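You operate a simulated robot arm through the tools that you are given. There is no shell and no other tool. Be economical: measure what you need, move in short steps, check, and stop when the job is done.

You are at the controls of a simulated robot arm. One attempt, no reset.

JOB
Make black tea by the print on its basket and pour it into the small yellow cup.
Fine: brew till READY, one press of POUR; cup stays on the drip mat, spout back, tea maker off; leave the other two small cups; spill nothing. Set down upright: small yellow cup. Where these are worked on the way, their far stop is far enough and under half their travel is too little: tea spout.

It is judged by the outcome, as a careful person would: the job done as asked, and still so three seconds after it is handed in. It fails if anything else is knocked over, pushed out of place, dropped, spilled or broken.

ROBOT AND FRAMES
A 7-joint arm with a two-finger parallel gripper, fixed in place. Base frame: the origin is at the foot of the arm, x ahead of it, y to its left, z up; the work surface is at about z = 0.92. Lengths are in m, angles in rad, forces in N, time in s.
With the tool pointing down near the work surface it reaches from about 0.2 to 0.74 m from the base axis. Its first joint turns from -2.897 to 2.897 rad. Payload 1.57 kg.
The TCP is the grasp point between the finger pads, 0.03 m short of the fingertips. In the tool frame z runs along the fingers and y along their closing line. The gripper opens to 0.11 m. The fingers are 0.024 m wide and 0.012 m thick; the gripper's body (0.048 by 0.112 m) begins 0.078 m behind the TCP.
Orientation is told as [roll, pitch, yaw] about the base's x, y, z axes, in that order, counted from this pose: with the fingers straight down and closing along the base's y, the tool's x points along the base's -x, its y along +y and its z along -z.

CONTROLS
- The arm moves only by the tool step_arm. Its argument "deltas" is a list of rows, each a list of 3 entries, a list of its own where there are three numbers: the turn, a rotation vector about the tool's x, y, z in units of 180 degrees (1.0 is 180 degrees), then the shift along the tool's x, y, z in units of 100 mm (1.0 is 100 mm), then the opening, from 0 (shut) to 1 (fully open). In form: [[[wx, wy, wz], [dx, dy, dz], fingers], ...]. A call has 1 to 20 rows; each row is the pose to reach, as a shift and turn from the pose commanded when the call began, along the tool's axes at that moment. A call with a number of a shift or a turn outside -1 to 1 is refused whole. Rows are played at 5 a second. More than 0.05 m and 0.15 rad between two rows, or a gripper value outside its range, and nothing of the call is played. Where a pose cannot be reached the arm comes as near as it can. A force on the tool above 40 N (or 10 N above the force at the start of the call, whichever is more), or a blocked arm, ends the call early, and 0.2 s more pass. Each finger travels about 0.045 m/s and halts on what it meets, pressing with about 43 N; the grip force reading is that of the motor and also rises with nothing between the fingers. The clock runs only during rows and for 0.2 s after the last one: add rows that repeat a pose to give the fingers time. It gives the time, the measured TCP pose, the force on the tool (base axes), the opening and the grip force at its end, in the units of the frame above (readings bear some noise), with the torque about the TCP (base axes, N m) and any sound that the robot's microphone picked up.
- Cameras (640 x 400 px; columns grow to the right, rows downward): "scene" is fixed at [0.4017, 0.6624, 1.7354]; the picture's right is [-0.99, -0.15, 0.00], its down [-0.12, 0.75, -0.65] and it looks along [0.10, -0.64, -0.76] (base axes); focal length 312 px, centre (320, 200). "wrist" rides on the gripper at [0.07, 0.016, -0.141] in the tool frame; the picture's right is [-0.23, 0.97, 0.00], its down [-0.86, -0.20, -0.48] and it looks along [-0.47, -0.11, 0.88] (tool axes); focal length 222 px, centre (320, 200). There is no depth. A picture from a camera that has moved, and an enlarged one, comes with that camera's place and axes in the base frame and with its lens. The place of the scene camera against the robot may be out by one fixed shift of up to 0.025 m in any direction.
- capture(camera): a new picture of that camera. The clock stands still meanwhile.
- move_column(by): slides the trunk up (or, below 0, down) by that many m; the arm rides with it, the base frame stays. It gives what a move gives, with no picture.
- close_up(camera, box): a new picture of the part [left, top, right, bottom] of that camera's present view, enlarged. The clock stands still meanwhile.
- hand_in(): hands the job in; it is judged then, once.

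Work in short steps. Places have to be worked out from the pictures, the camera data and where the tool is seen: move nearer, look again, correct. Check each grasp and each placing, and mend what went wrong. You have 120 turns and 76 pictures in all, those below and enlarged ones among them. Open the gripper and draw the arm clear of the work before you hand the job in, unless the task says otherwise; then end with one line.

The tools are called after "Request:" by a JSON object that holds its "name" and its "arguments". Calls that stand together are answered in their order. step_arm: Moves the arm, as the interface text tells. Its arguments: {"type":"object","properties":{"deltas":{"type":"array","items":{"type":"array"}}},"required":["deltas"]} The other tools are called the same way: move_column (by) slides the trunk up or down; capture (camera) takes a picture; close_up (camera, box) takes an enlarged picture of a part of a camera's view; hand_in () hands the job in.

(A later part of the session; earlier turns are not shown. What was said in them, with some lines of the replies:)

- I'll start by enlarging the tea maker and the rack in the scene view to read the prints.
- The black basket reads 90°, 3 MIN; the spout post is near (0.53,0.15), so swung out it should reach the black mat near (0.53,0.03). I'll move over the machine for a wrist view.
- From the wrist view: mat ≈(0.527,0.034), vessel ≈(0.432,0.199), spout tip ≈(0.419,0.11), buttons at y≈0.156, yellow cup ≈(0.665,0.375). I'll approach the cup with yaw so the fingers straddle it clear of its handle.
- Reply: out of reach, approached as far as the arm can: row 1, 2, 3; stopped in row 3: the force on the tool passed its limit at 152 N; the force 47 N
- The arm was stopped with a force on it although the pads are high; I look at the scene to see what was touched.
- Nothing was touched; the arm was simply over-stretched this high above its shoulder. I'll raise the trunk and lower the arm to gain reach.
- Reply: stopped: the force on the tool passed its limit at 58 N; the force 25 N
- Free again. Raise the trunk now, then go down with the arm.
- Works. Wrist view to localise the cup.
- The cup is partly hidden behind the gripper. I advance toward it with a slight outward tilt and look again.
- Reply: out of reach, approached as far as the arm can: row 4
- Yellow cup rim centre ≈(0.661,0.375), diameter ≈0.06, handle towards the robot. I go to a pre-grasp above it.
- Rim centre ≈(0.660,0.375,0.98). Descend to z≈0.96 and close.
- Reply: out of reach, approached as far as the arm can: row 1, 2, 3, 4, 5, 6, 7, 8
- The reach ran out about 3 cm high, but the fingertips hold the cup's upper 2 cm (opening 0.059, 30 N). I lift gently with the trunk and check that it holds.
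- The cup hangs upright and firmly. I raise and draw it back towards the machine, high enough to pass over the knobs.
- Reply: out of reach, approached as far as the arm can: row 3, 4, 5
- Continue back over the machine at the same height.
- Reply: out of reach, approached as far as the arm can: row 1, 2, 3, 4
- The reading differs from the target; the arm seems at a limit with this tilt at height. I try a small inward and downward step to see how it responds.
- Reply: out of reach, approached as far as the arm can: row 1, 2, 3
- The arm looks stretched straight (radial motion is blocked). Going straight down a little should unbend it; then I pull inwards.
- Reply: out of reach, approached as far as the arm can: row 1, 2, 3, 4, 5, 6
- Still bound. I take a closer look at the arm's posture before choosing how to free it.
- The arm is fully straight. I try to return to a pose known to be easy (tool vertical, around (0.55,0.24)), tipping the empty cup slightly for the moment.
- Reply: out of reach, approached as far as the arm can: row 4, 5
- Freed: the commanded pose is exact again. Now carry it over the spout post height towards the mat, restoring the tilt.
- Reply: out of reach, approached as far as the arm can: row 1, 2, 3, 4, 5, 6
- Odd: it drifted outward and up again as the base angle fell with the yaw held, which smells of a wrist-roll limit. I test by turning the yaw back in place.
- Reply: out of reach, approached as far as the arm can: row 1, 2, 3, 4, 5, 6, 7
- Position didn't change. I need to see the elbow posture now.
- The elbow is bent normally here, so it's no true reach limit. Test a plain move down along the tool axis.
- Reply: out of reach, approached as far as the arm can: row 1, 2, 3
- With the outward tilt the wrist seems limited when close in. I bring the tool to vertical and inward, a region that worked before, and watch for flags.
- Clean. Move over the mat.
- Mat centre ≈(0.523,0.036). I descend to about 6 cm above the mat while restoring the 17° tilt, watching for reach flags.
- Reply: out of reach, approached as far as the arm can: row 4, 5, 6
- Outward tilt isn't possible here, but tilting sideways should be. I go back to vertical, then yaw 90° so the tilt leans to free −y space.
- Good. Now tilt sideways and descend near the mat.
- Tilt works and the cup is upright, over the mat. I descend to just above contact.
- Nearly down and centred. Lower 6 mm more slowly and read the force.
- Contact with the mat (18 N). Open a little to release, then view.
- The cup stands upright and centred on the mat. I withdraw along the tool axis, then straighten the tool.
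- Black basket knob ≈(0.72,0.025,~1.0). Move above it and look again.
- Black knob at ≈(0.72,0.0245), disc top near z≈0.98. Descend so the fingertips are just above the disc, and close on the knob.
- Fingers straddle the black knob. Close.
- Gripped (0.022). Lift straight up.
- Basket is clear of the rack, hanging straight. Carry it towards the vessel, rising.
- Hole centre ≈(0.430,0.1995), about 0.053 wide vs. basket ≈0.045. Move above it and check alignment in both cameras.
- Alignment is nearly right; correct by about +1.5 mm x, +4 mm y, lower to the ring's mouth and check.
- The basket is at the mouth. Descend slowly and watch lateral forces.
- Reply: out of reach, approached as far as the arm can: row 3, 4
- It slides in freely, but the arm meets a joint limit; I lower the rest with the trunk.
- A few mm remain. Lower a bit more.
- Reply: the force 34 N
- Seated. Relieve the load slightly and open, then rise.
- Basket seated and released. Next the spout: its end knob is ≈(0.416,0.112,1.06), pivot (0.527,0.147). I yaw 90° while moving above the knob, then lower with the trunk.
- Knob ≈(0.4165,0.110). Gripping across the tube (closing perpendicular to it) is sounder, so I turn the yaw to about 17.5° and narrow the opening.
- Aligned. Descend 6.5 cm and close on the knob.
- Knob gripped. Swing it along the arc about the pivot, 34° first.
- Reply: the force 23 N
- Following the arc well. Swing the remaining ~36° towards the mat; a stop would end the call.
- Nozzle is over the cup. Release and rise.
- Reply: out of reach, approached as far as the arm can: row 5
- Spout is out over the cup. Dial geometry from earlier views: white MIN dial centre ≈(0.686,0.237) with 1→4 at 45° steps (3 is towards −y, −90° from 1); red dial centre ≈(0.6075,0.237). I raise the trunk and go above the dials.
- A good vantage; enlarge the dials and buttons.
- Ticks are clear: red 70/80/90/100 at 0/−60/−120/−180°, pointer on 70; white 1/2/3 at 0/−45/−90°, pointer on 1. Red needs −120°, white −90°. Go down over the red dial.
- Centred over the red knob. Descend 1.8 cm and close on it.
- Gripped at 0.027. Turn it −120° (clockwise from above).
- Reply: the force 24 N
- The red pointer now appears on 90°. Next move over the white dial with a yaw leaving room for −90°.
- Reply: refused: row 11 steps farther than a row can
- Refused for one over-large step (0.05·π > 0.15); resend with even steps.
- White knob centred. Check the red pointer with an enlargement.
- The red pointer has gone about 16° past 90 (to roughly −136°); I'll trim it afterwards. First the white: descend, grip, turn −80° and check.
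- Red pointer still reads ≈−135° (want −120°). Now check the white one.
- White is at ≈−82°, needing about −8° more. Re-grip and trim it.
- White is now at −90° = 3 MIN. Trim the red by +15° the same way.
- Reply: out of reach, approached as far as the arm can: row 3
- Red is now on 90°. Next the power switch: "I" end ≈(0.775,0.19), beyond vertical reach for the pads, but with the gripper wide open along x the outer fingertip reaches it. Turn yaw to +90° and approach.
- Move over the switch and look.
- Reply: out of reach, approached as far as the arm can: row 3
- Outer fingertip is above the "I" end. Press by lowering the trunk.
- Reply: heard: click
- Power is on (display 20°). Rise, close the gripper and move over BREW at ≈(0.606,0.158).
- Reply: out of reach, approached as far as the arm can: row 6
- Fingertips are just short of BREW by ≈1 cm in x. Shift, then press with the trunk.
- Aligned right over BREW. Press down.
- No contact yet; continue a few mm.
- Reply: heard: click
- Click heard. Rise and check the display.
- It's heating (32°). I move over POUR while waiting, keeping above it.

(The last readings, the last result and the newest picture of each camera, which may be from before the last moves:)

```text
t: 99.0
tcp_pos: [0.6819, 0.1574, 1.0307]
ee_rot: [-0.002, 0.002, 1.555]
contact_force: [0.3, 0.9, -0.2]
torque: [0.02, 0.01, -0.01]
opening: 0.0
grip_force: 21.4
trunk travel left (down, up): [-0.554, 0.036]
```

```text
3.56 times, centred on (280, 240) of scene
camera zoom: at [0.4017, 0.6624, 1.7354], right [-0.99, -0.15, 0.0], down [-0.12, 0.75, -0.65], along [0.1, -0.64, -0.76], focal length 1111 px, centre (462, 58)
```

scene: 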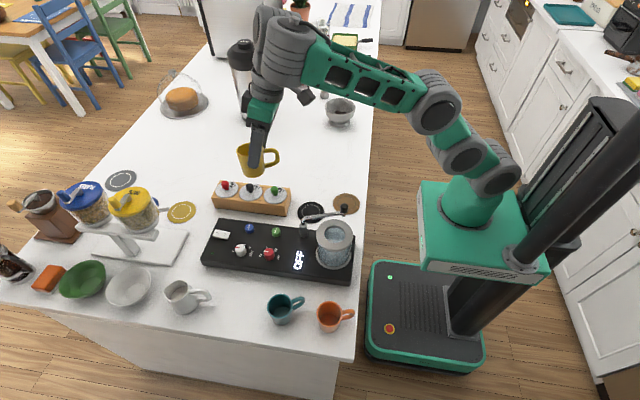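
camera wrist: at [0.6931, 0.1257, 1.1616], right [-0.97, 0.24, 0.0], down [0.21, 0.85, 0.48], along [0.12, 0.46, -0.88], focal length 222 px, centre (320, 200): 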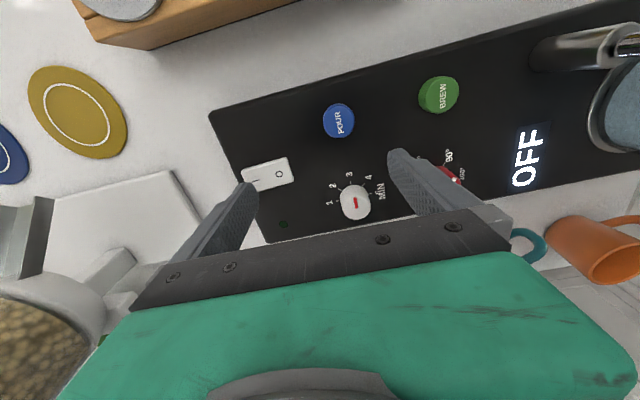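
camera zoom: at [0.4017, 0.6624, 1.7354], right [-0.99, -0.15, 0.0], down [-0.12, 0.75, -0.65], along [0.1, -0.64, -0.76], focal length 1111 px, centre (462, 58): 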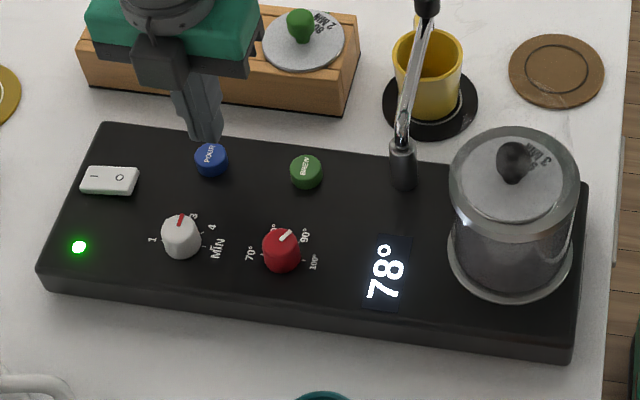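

78° after 5 s; wait further and listen.

Request:
{"name": "step_arm", "arguments": {"deltas": [[[0, 0, 0], [0, 0, 0], 0], [[0, 0, 0], [0, 0, 0], 0], [[0, 0, 0], [0, 0, 0], 0], [[0, 0, 0], [0, 0, 0], 0], [[0, 0, 0], [0, 0, 0], 0], [[0, 0, 0], [0, 0, 0], 0], [[0, 0, 0], [0, 0, 0], 0], [[0, 0, 0], [0, 0, 0], 0], [[0, 0, 0], [0, 0, 0], 0], [[0, 0, 0], [0, 0, 0], 0], [[0, 0, 0], [0, 0, 0], 0], [[0, 0, 0], [0, 0, 0], 0], [[0, 0, 0], [0, 0, 0], 0], [[0, 0, 0], [0, 0, 0], 0], [[0, 0, 0], [0, 0, 0], 0], [[0, 0, 0], [0, 0, 0], 0], [[0, 0, 0], [0, 0, 0], 0], [[0, 0, 0], [0, 0, 0], 0], [[0, 0, 0], [0, 0, 0], 0], [[0, 0, 0], [0, 0, 0], 0]]}}

Request:
{"name": "close_up", "arguments": {"camera": "scene", "box": [190, 190, 370, 290]}}

```text
t: 103.2
tcp_pos: [0.6811, 0.1565, 1.0319]
ee_rot: [-0.004, 0.004, 1.555]
contact_force: [-0.3, 0.4, 1.0]
torque: [0.01, -0.01, -0.01]
opening: 0.0
grip_force: 21.6
trunk travel left (down, up): [-0.554, 0.036]
```

```text
3.56 times, centred on (280, 240) of scene
camera zoom: at [0.4017, 0.6624, 1.7354], right [-0.99, -0.15, 0.0], down [-0.12, 0.75, -0.65], along [0.1, -0.64, -0.76], focal length 1111 px, centre (462, 58)
```

zoom: 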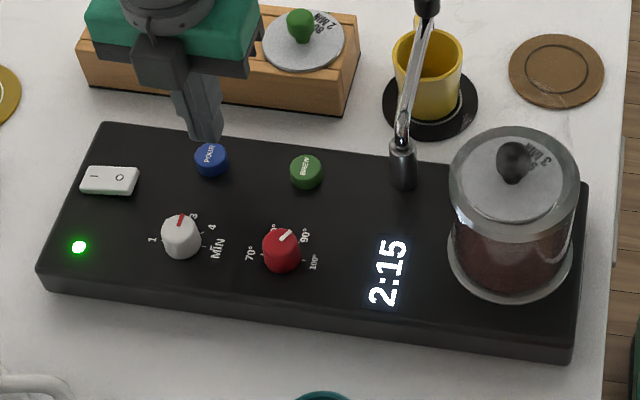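

It's brewing for 3:00 with 2:15 left (≈15× time): about 9 s more. Wait.

Request:
{"name": "step_arm", "arguments": {"deltas": [[[0, 0, 0], [0, 0, 0], 0], [[0, 0, 0], [0, 0, 0], 0], [[0, 0, 0], [0, 0, 0], 0], [[0, 0, 0], [0, 0, 0], 0], [[0, 0, 0], [0, 0, 0], 0], [[0, 0, 0], [0, 0, 0], 0], [[0, 0, 0], [0, 0, 0], 0], [[0, 0, 0], [0, 0, 0], 0], [[0, 0, 0], [0, 0, 0], 0], [[0, 0, 0], [0, 0, 0], 0], [[0, 0, 0], [0, 0, 0], 0], [[0, 0, 0], [0, 0, 0], 0], [[0, 0, 0], [0, 0, 0], 0], [[0, 0, 0], [0, 0, 0], 0], [[0, 0, 0], [0, 0, 0], 0], [[0, 0, 0], [0, 0, 0], 0], [[0, 0, 0], [0, 0, 0], 0], [[0, 0, 0], [0, 0, 0], 0], [[0, 0, 0], [0, 0, 0], 0], [[0, 0, 0], [0, 0, 0], 0]]}}

Request:
{"name": "step_arm", "arguments": {"deltas": [[[0, 0, 0], [0, 0, 0], 0], [[0, 0, 0], [0, 0, 0], 0], [[0, 0, 0], [0, 0, 0], 0], [[0, 0, 0], [0, 0, 0], 0], [[0, 0, 0], [0, 0, 0], 0], [[0, 0, 0], [0, 0, 0], 0], [[0, 0, 0], [0, 0, 0], 0], [[0, 0, 0], [0, 0, 0], 0], [[0, 0, 0], [0, 0, 0], 0], [[0, 0, 0], [0, 0, 0], 0], [[0, 0, 0], [0, 0, 0], 0], [[0, 0, 0], [0, 0, 0], 0], [[0, 0, 0], [0, 0, 0], 0], [[0, 0, 0], [0, 0, 0], 0], [[0, 0, 0], [0, 0, 0], 0], [[0, 0, 0], [0, 0, 0], 0], [[0, 0, 0], [0, 0, 0], 0], [[0, 0, 0], [0, 0, 0], 0], [[0, 0, 0], [0, 0, 0], 0], [[0, 0, 0], [0, 0, 0], 0]]}}

Request:
{"name": "step_arm", "arguments": {"deltas": [[[0, 0, 0], [0, 0, 0], 0], [[0, 0, 0], [0, 0, 0], 0], [[0, 0, 0], [0, 0, 0], 0], [[0, 0, 0], [0, 0, 0], 0], [[0, 0, 0], [0, 0, 0], 0], [[0, 0, 0], [0, 0, 0], 0]]}}

Request:
{"name": "close_up", "arguments": {"camera": "scene", "box": [190, 190, 370, 290]}}

```text
t: 107.4
tcp_pos: [0.6809, 0.1557, 1.0314]
ee_rot: [-0.002, 0.004, 1.555]
contact_force: [-0.2, -0.3, -0.4]
torque: [0.0, 0.03, -0.01]
opening: 0.0
grip_force: 22.0
trunk travel left (down, up): [-0.554, 0.036]
```

```text
t: 111.6
tcp_pos: [0.6824, 0.1564, 1.0319]
ee_rot: [-0.003, 0.003, 1.554]
contact_force: [-0.3, 0.2, -0.3]
torque: [0.03, 0.03, 0.01]
opening: 0.0
grip_force: 21.4
trunk travel left (down, up): [-0.554, 0.036]
```

```text
t: 113.0
tcp_pos: [0.6818, 0.1567, 1.0308]
ee_rot: [-0.002, 0.004, 1.555]
contact_force: [-0.8, 0.5, 0.8]
torque: [0.01, 0.0, 0.01]
opening: 0.0
grip_force: 21.3
trunk travel left (down, up): [-0.554, 0.036]
```

```text
3.56 times, centred on (280, 240) of scene
camera zoom: at [0.4017, 0.6624, 1.7354], right [-0.99, -0.15, 0.0], down [-0.12, 0.75, -0.65], along [0.1, -0.64, -0.76], focal length 1111 px, centre (462, 58)
```

zoom: 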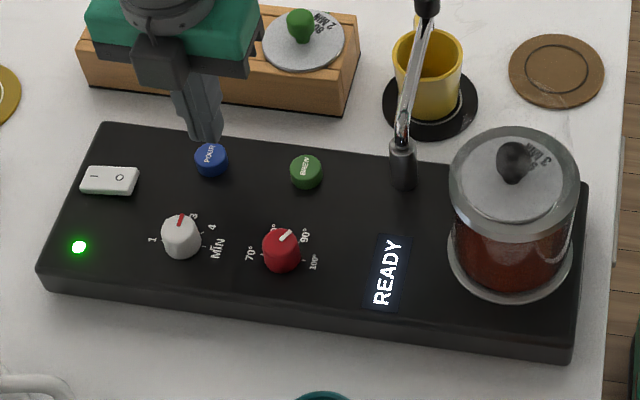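

READY. Press POUR once, 3.5 cm down as for BREW.

Request:
{"name": "move_column", "arguments": {"by": -0.0345}}

```text
t: 113.8
tcp_pos: [0.6814, 0.1562, 0.9977]
ee_rot: [-0.001, 0.003, 1.555]
contact_force: [0.1, 0.2, 2.2]
torque: [0.0, -0.02, 0.01]
opening: 0.0001
grip_force: 21.7
trunk travel left (down, up): [-0.519, 0.071]
heard: click
```

Click. Rise and watch the pour.

Request:
{"name": "move_column", "arguments": {"by": 0.04}}

Request:
{"name": "step_arm", "arguments": {"deltas": [[[0, 0, 0], [0, 0, 0], 0], [[0, 0, 0], [0, 0, 0], 0], [[0, 0, 0], [0, 0, 0], 0], [[0, 0, 0], [0, 0, 0], 0], [[0, 0, 0], [0, 0, 0], 0], [[0, 0, 0], [0, 0, 0], 0], [[0, 0, 0], [0, 0, 0], 0], [[0, 0, 0], [0, 0, 0], 0], [[0, 0, 0], [0, 0, 0], 0], [[0, 0, 0], [0, 0, 0], 0]]}}

Request:
{"name": "close_up", "arguments": {"camera": "scene", "box": [250, 160, 370, 290]}}

```text
t: 114.6
tcp_pos: [0.6822, 0.1564, 1.0369]
ee_rot: [-0.001, 0.003, 1.554]
contact_force: [0.6, -0.1, 0.4]
torque: [0.0, 0.01, 0.0]
opening: 0.0
grip_force: 21.1
trunk travel left (down, up): [-0.559, 0.031]
```

```text
t: 116.8
tcp_pos: [0.6828, 0.1571, 1.0381]
ee_rot: [-0.002, 0.005, 1.555]
contact_force: [0.6, -0.6, -0.6]
torque: [0.0, -0.01, 0.0]
opening: 0.0
grip_force: 21.3
trunk travel left (down, up): [-0.559, 0.031]
```

```text
3.08 times, centred on (310, 225) of scene
camera zoom: at [0.4017, 0.6624, 1.7354], right [-0.99, -0.15, 0.0], down [-0.12, 0.75, -0.65], along [0.1, -0.64, -0.76], focal length 962 px, centre (351, 123)
```

zoom: 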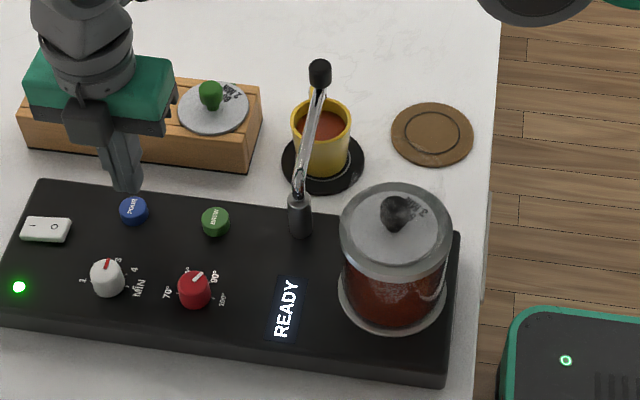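

Tea is in the cup. While moving over the switch's "O" end (outer finger again), I allow a few more seconds, then check the level.

Request:
{"name": "step_arm", "arguments": {"deltas": [[[0, 0, 0], [0, 0, -0.05], 0.2], [[0, 0, 0], [-0.1, 0, -0.05], 0.5], [[0, 0, 0], [-0.2, -0.03, -0.05], 0.8], [[0, 0, 0], [-0.35, -0.055, -0.05], 1], [[0, 0, 0], [-0.35, -0.055, -0.05], 1], [[0, 0, 0], [-0.35, -0.055, -0.05], 1], [[0, 0, 0], [-0.35, -0.055, -0.05], 1], [[0, 0, 0], [-0.35, -0.055, -0.05], 1], [[0, 0, 0], [-0.35, -0.055, -0.05], 1], [[0, 0, 0], [-0.35, -0.055, -0.05], 1], [[0, 0, 0], [-0.35, -0.055, -0.05], 1], [[0, 0, 0], [-0.35, -0.055, -0.05], 1], [[0, 0, 0], [-0.35, -0.055, -0.05], 1], [[0, 0, 0], [-0.35, -0.055, -0.05], 1], [[0, 0, 0], [-0.35, -0.055, -0.05], 1], [[0, 0, 0], [-0.35, -0.055, -0.05], 1]]}}

Request:
{"name": "close_up", "arguments": {"camera": "scene", "box": [190, 160, 370, 280]}}

```text
t: 120.2
tcp_pos: [0.6883, 0.1928, 1.0421]
ee_rot: [-0.003, 0.002, 1.556]
contact_force: [0.5, 1.0, -0.2]
torque: [0.04, 0.0, 0.03]
opening: 0.1099
grip_force: 0.1
trunk travel left (down, up): [-0.559, 0.031]
```

```text
3.33 times, centred on (280, 220) of scene
camera zoom: at [0.4017, 0.6624, 1.7354], right [-0.99, -0.15, 0.0], down [-0.12, 0.75, -0.65], along [0.1, -0.64, -0.76], focal length 1042 px, centre (453, 133)
```

zoom: 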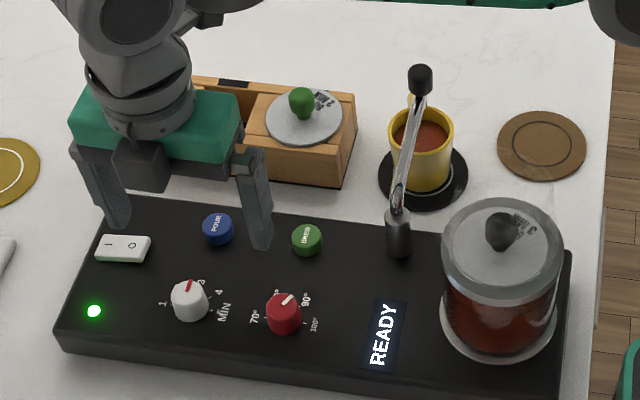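

Pour is complete (level steady). Nudge 2 mm and press "O" with the trunk.

Request:
{"name": "step_arm", "arguments": {"deltas": [[[0, 0, 0], [0.01, 0.02, 0], 1]]}}

Request:
{"name": "move_column", "arguments": {"by": -0.042}}

```text
t: 120.6
tcp_pos: [0.6854, 0.1912, 1.0428]
ee_rot: [-0.001, 0.004, 1.554]
contact_force: [-0.5, 0.0, 0.1]
torque: [0.04, 0.0, -0.05]
opening: 0.1098
grip_force: 0.0
trunk travel left (down, up): [-0.559, 0.031]
```

```text
t: 121.5
tcp_pos: [0.6856, 0.1916, 1.0002]
ee_rot: [-0.002, 0.002, 1.555]
contact_force: [-3.5, -0.7, 3.0]
torque: [0.01, -0.07, 0.0]
opening: 0.1072
grip_force: 0.0
trunk travel left (down, up): [-0.517, 0.073]
heard: click
```

Click. Rise and check the display.

Request:
{"name": "move_column", "arguments": {"by": 0.06}}

Request:
{"name": "step_arm", "arguments": {"deltas": [[[0, 0, 0], [0.2, 0.1, -0.2], 0.8], [[0, 0, 0], [0.4, 0.3, -0.4], 0.6], [[0, 0, 0], [0.7, 0.5, -0.6], 0.4], [[0, 0, 0], [1, 0.7, -0.75], 0.4]]}}

Request:
{"name": "close_up", "arguments": {"camera": "scene", "box": [190, 160, 370, 280]}}

```text
t: 122.5
tcp_pos: [0.6841, 0.1914, 1.0596]
ee_rot: [0.0, 0.003, 1.555]
contact_force: [0.0, -0.5, -0.1]
torque: [0.02, 0.04, 0.03]
opening: 0.11
grip_force: 0.0
trunk travel left (down, up): [-0.577, 0.013]
```

```text
t: 123.5
tcp_pos: [0.615, 0.0937, 1.1359]
ee_rot: [-0.003, 0.003, 1.552]
contact_force: [0.5, -0.1, 0.6]
torque: [0.0, 0.0, -0.02]
opening: 0.044
grip_force: 0.0
trunk travel left (down, up): [-0.577, 0.013]
```

```text
3.33 times, centred on (280, 220) of scene
camera zoom: at [0.4017, 0.6624, 1.7354], right [-0.99, -0.15, 0.0], down [-0.12, 0.75, -0.65], along [0.1, -0.64, -0.76], focal length 1042 px, centre (453, 133)
```

zoom: 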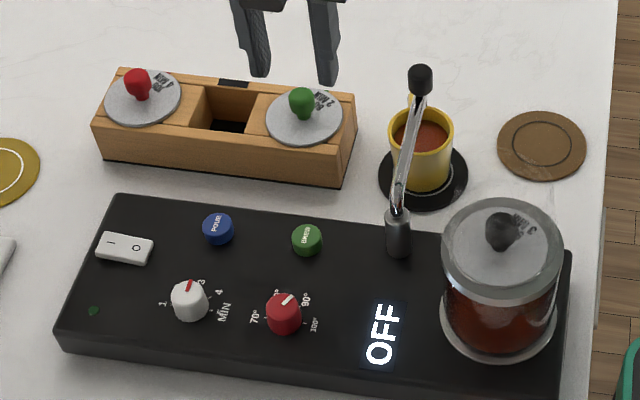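

Display OFF. Now over the spout knob at ≈(0.522,0.031).

Request:
{"name": "step_arm", "arguments": {"deltas": [[[0, 0, 0], [0.16, 0.23, 0], 0.4], [[0, 0, 0], [0.32, 0.46, 0], 0.4], [[0, 0, 0], [0.48, 0.69, 0], 0.4], [[0, 0, 0], [0.64, 0.92, 0], 0.4]]}}

Request:
{"name": "capture", "arguments": {"camera": "wrist"}}

```text
t: 124.5
tcp_pos: [0.5208, 0.03, 1.1354]
ee_rot: [-0.002, 0.004, 1.556]
contact_force: [-0.1, 0.1, 0.1]
torque: [0.02, -0.02, 0.01]
opening: 0.0438
grip_force: 0.0
trunk travel left (down, up): [-0.577, 0.013]
```

```text
10 pictures are left
camera wrist: at [0.5032, -0.0391, 1.2769], right [-0.97, 0.24, 0.0], down [0.21, 0.85, 0.48], along [0.12, 0.46, -0.88], focal length 222 px, centre (320, 200)
```

wrist: 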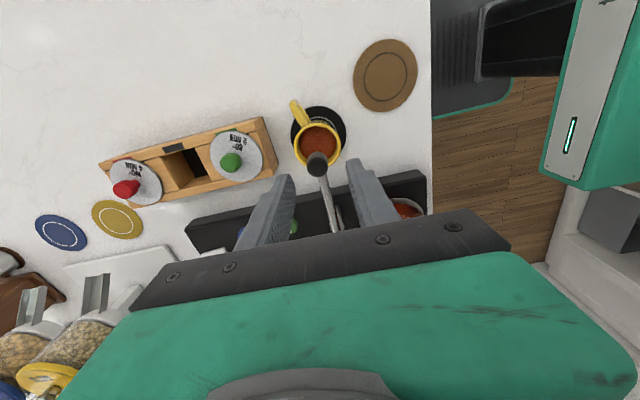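

Aligned. Lower with the trunk, then grip the knob.

Request:
{"name": "step_arm", "arguments": {"deltas": [[[0, 0, 0], [-0.02, -0.02, 0], 0.4]]}}

Request:
{"name": "move_column", "arguments": {"by": -0.074}}

Request:
{"name": "step_arm", "arguments": {"deltas": [[[0, 0, 0], [0, 0, 0], 0.25], [[0, 0, 0], [0, 0, 0], 0.15], [[0, 0, 0], [0, 0, 0], 0.15], [[0, 0, 0], [0, 0, 0], 0.15]]}}

```text
t: 124.9
tcp_pos: [0.5233, 0.0323, 1.135]
ee_rot: [0.0, 0.003, 1.553]
contact_force: [1.5, -0.5, 0.0]
torque: [-0.01, 0.02, -0.03]
opening: 0.044
grip_force: 0.1
trunk travel left (down, up): [-0.577, 0.013]
```

```text
t: 126.0
tcp_pos: [0.5226, 0.0322, 1.0624]
ee_rot: [-0.004, 0.004, 1.554]
contact_force: [-0.2, 0.4, 0.2]
torque: [0.0, 0.01, -0.02]
opening: 0.0439
grip_force: 0.1
trunk travel left (down, up): [-0.503, 0.087]
```

```text
t: 127.0
tcp_pos: [0.5218, 0.0328, 1.0628]
ee_rot: [-0.001, 0.003, 1.553]
contact_force: [0.7, -0.4, 1.9]
torque: [0.0, 0.28, 0.02]
opening: 0.0217
grip_force: 34.3
trunk travel left (down, up): [-0.503, 0.087]
```

Gripped (0.0217). Swing back along the reverse arc, first half.

Request:
{"name": "step_arm", "arguments": {"deltas": [[[0, 0, 0.024], [-0.005, 0.087, 0], 0.15], [[0, 0, 0.048], [-0.0175, 0.173, 0], 0.15], [[0, 0, 0.072], [-0.036, 0.258, 0], 0.15], [[0, 0, 0.0956], [-0.061, 0.342, 0], 0.15], [[0, 0, 0.119], [-0.092, 0.423, 0], 0.15], [[0, 0, 0.143], [-0.129, 0.502, 0], 0.15], [[0, 0, 0.167], [-0.171, 0.578, 0], 0.15], [[0, 0, 0.192], [-0.221, 0.652, 0], 0.15]]}}

```text
t: 128.8
tcp_pos: [0.4563, 0.0555, 1.0622]
ee_rot: [-0.003, 0.002, 0.948]
contact_force: [-7.0, -11.9, 4.2]
torque: [-0.35, 0.62, -0.06]
opening: 0.0216
grip_force: 34.6
trunk travel left (down, up): [-0.503, 0.087]
```

Second half back to the home position.

Request:
{"name": "step_arm", "arguments": {"deltas": [[[0, 0, 0.025], [-0.007, 0.091, 0], 0.15], [[0, 0, 0.05], [-0.021, 0.181, 0], 0.15], [[0, 0, 0.075], [-0.0415, 0.27, 0], 0.15], [[0, 0, 0.1], [-0.069, 0.356, 0], 0.15], [[0, 0, 0.125], [-0.104, 0.441, 0], 0.15], [[0, 0, 0.15], [-0.144, 0.523, 0], 0.15], [[0, 0, 0.175], [-0.192, 0.6, 0], 0.15], [[0, 0, 0.194], [-0.233, 0.658, 0], 0.15], [[0, 0, 0.194], [-0.233, 0.658, 0], 0.15]]}}

Request:
{"name": "close_up", "arguments": {"camera": "scene", "box": [250, 150, 370, 250]}}

```text
t: 130.8
tcp_pos: [0.4167, 0.1105, 1.0623]
ee_rot: [-0.002, 0.006, 0.341]
contact_force: [-24.5, -16.5, -12.6]
torque: [0.26, 0.16, 0.01]
opening: 0.0216
grip_force: 34.4
trunk travel left (down, up): [-0.503, 0.087]
```

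```text
4.00 times, centred on (310, 200) of scene
camera zoom: at [0.4017, 0.6624, 1.7354], right [-0.99, -0.15, 0.0], down [-0.12, 0.75, -0.65], along [0.1, -0.64, -0.76], focal length 1250 px, centre (360, 200)
```

zoom: 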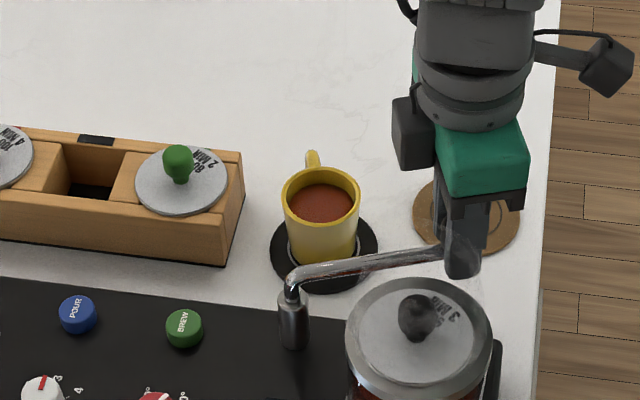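

Spout is at its original angle. A 2 mm nudge to seat it, then release and rise.

Request:
{"name": "step_arm", "arguments": {"deltas": [[[0, 0, 0.005], [0, 0.02, 0], 0.15], [[0, 0, 0.005], [0, 0.02, 0], 0.15]]}}

Request:
{"name": "step_arm", "arguments": {"deltas": [[[0, 0, 0], [0, 0, 0], 0.25], [[0, 0, 0], [0, 0, 0], 0.36], [[0, 0, 0], [0, 0, 0], 0.36], [[0, 0, 0], [0, 0, -0.3], 0.36], [[0, 0, 0], [0, 0, -0.6], 0.36], [[0, 0, 0], [0, 0, -0.95], 0.36]]}}

Request:
{"name": "close_up", "arguments": {"camera": "scene", "box": [190, 160, 370, 280]}}

```text
t: 131.4
tcp_pos: [0.4163, 0.1114, 1.0622]
ee_rot: [-0.004, 0.005, 0.324]
contact_force: [-18.5, -29.1, -16.5]
torque: [0.39, 0.05, -0.07]
opening: 0.0216
grip_force: 35.4
trunk travel left (down, up): [-0.503, 0.087]
```

```text
t: 132.8
tcp_pos: [0.4188, 0.1154, 1.1565]
ee_rot: [-0.002, 0.001, 0.326]
contact_force: [0.2, -0.3, -0.1]
torque: [0.0, 0.03, -0.02]
opening: 0.0394
grip_force: 0.2
trunk travel left (down, up): [-0.503, 0.087]
```

```text
3.33 times, centred on (280, 220) of scene
camera zoom: at [0.4017, 0.6624, 1.7354], right [-0.99, -0.15, 0.0], down [-0.12, 0.75, -0.65], along [0.1, -0.64, -0.76], focal length 1042 px, centre (453, 133)
```

zoom: 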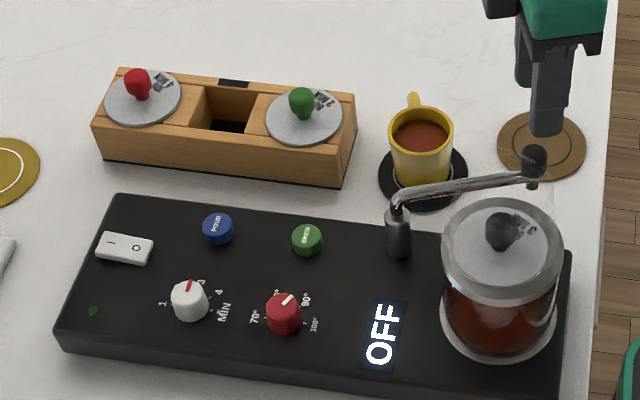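

Everything matches: spout home, OFF, tea in the cup on its mat. Draw the arm clear, open the gripper, and take a last look.

Request:
{"name": "move_column", "arguments": {"by": 0.08}}

Request:
{"name": "step_arm", "arguments": {"deltas": [[[0, 0, 0], [0, -0.25, -0.1], 0.6], [[0, 0, 0], [0.1, -0.5, -0.2], 0.8], [[0, 0, 0], [0.2, -0.75, -0.3], 1], [[0, 0, 0], [0.2, -1, -0.3], 1], [[0, 0, 0], [0.2, -1, -0.3], 1]]}}

Request:
{"name": "capture", "arguments": {"camera": "scene"}}

```text
t: 133.9
tcp_pos: [0.4189, 0.115, 1.2379]
ee_rot: [-0.003, 0.0, 0.328]
contact_force: [0.2, -0.4, 0.0]
torque: [0.0, 0.02, -0.01]
opening: 0.0394
grip_force: 0.1
trunk travel left (down, up): [-0.583, 0.007]
```

```text
t: 135.2
tcp_pos: [0.4294, 0.0136, 1.2666]
ee_rot: [-0.003, -0.001, 0.326]
contact_force: [0.3, 0.1, 0.0]
torque: [-0.01, 0.01, 0.0]
opening: 0.1099
grip_force: 0.2
trunk travel left (down, up): [-0.583, 0.007]
```

```text
7 pictures are left
```

scene: 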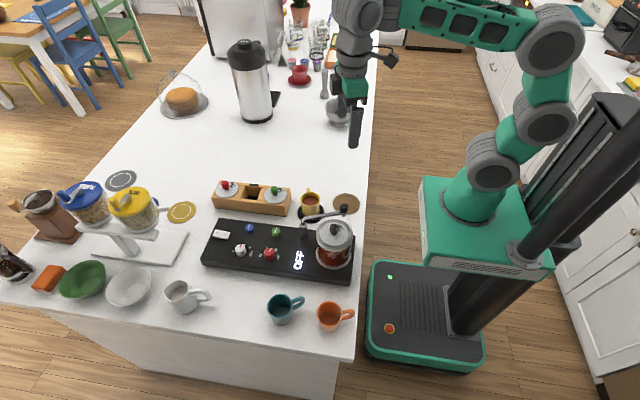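

All is in order and the arm is clear; handing in.

Request:
{"name": "hand_in", "arguments": {}}

```text
The job is handed in.
```

The black tea was brewed at 90° for 3 minutes until READY and poured with one press into the small yellow cup. The cup stands upright on the drip mat, the spout is back, the tea maker is off, the other two small cups weren't touched, and I saw no spills.
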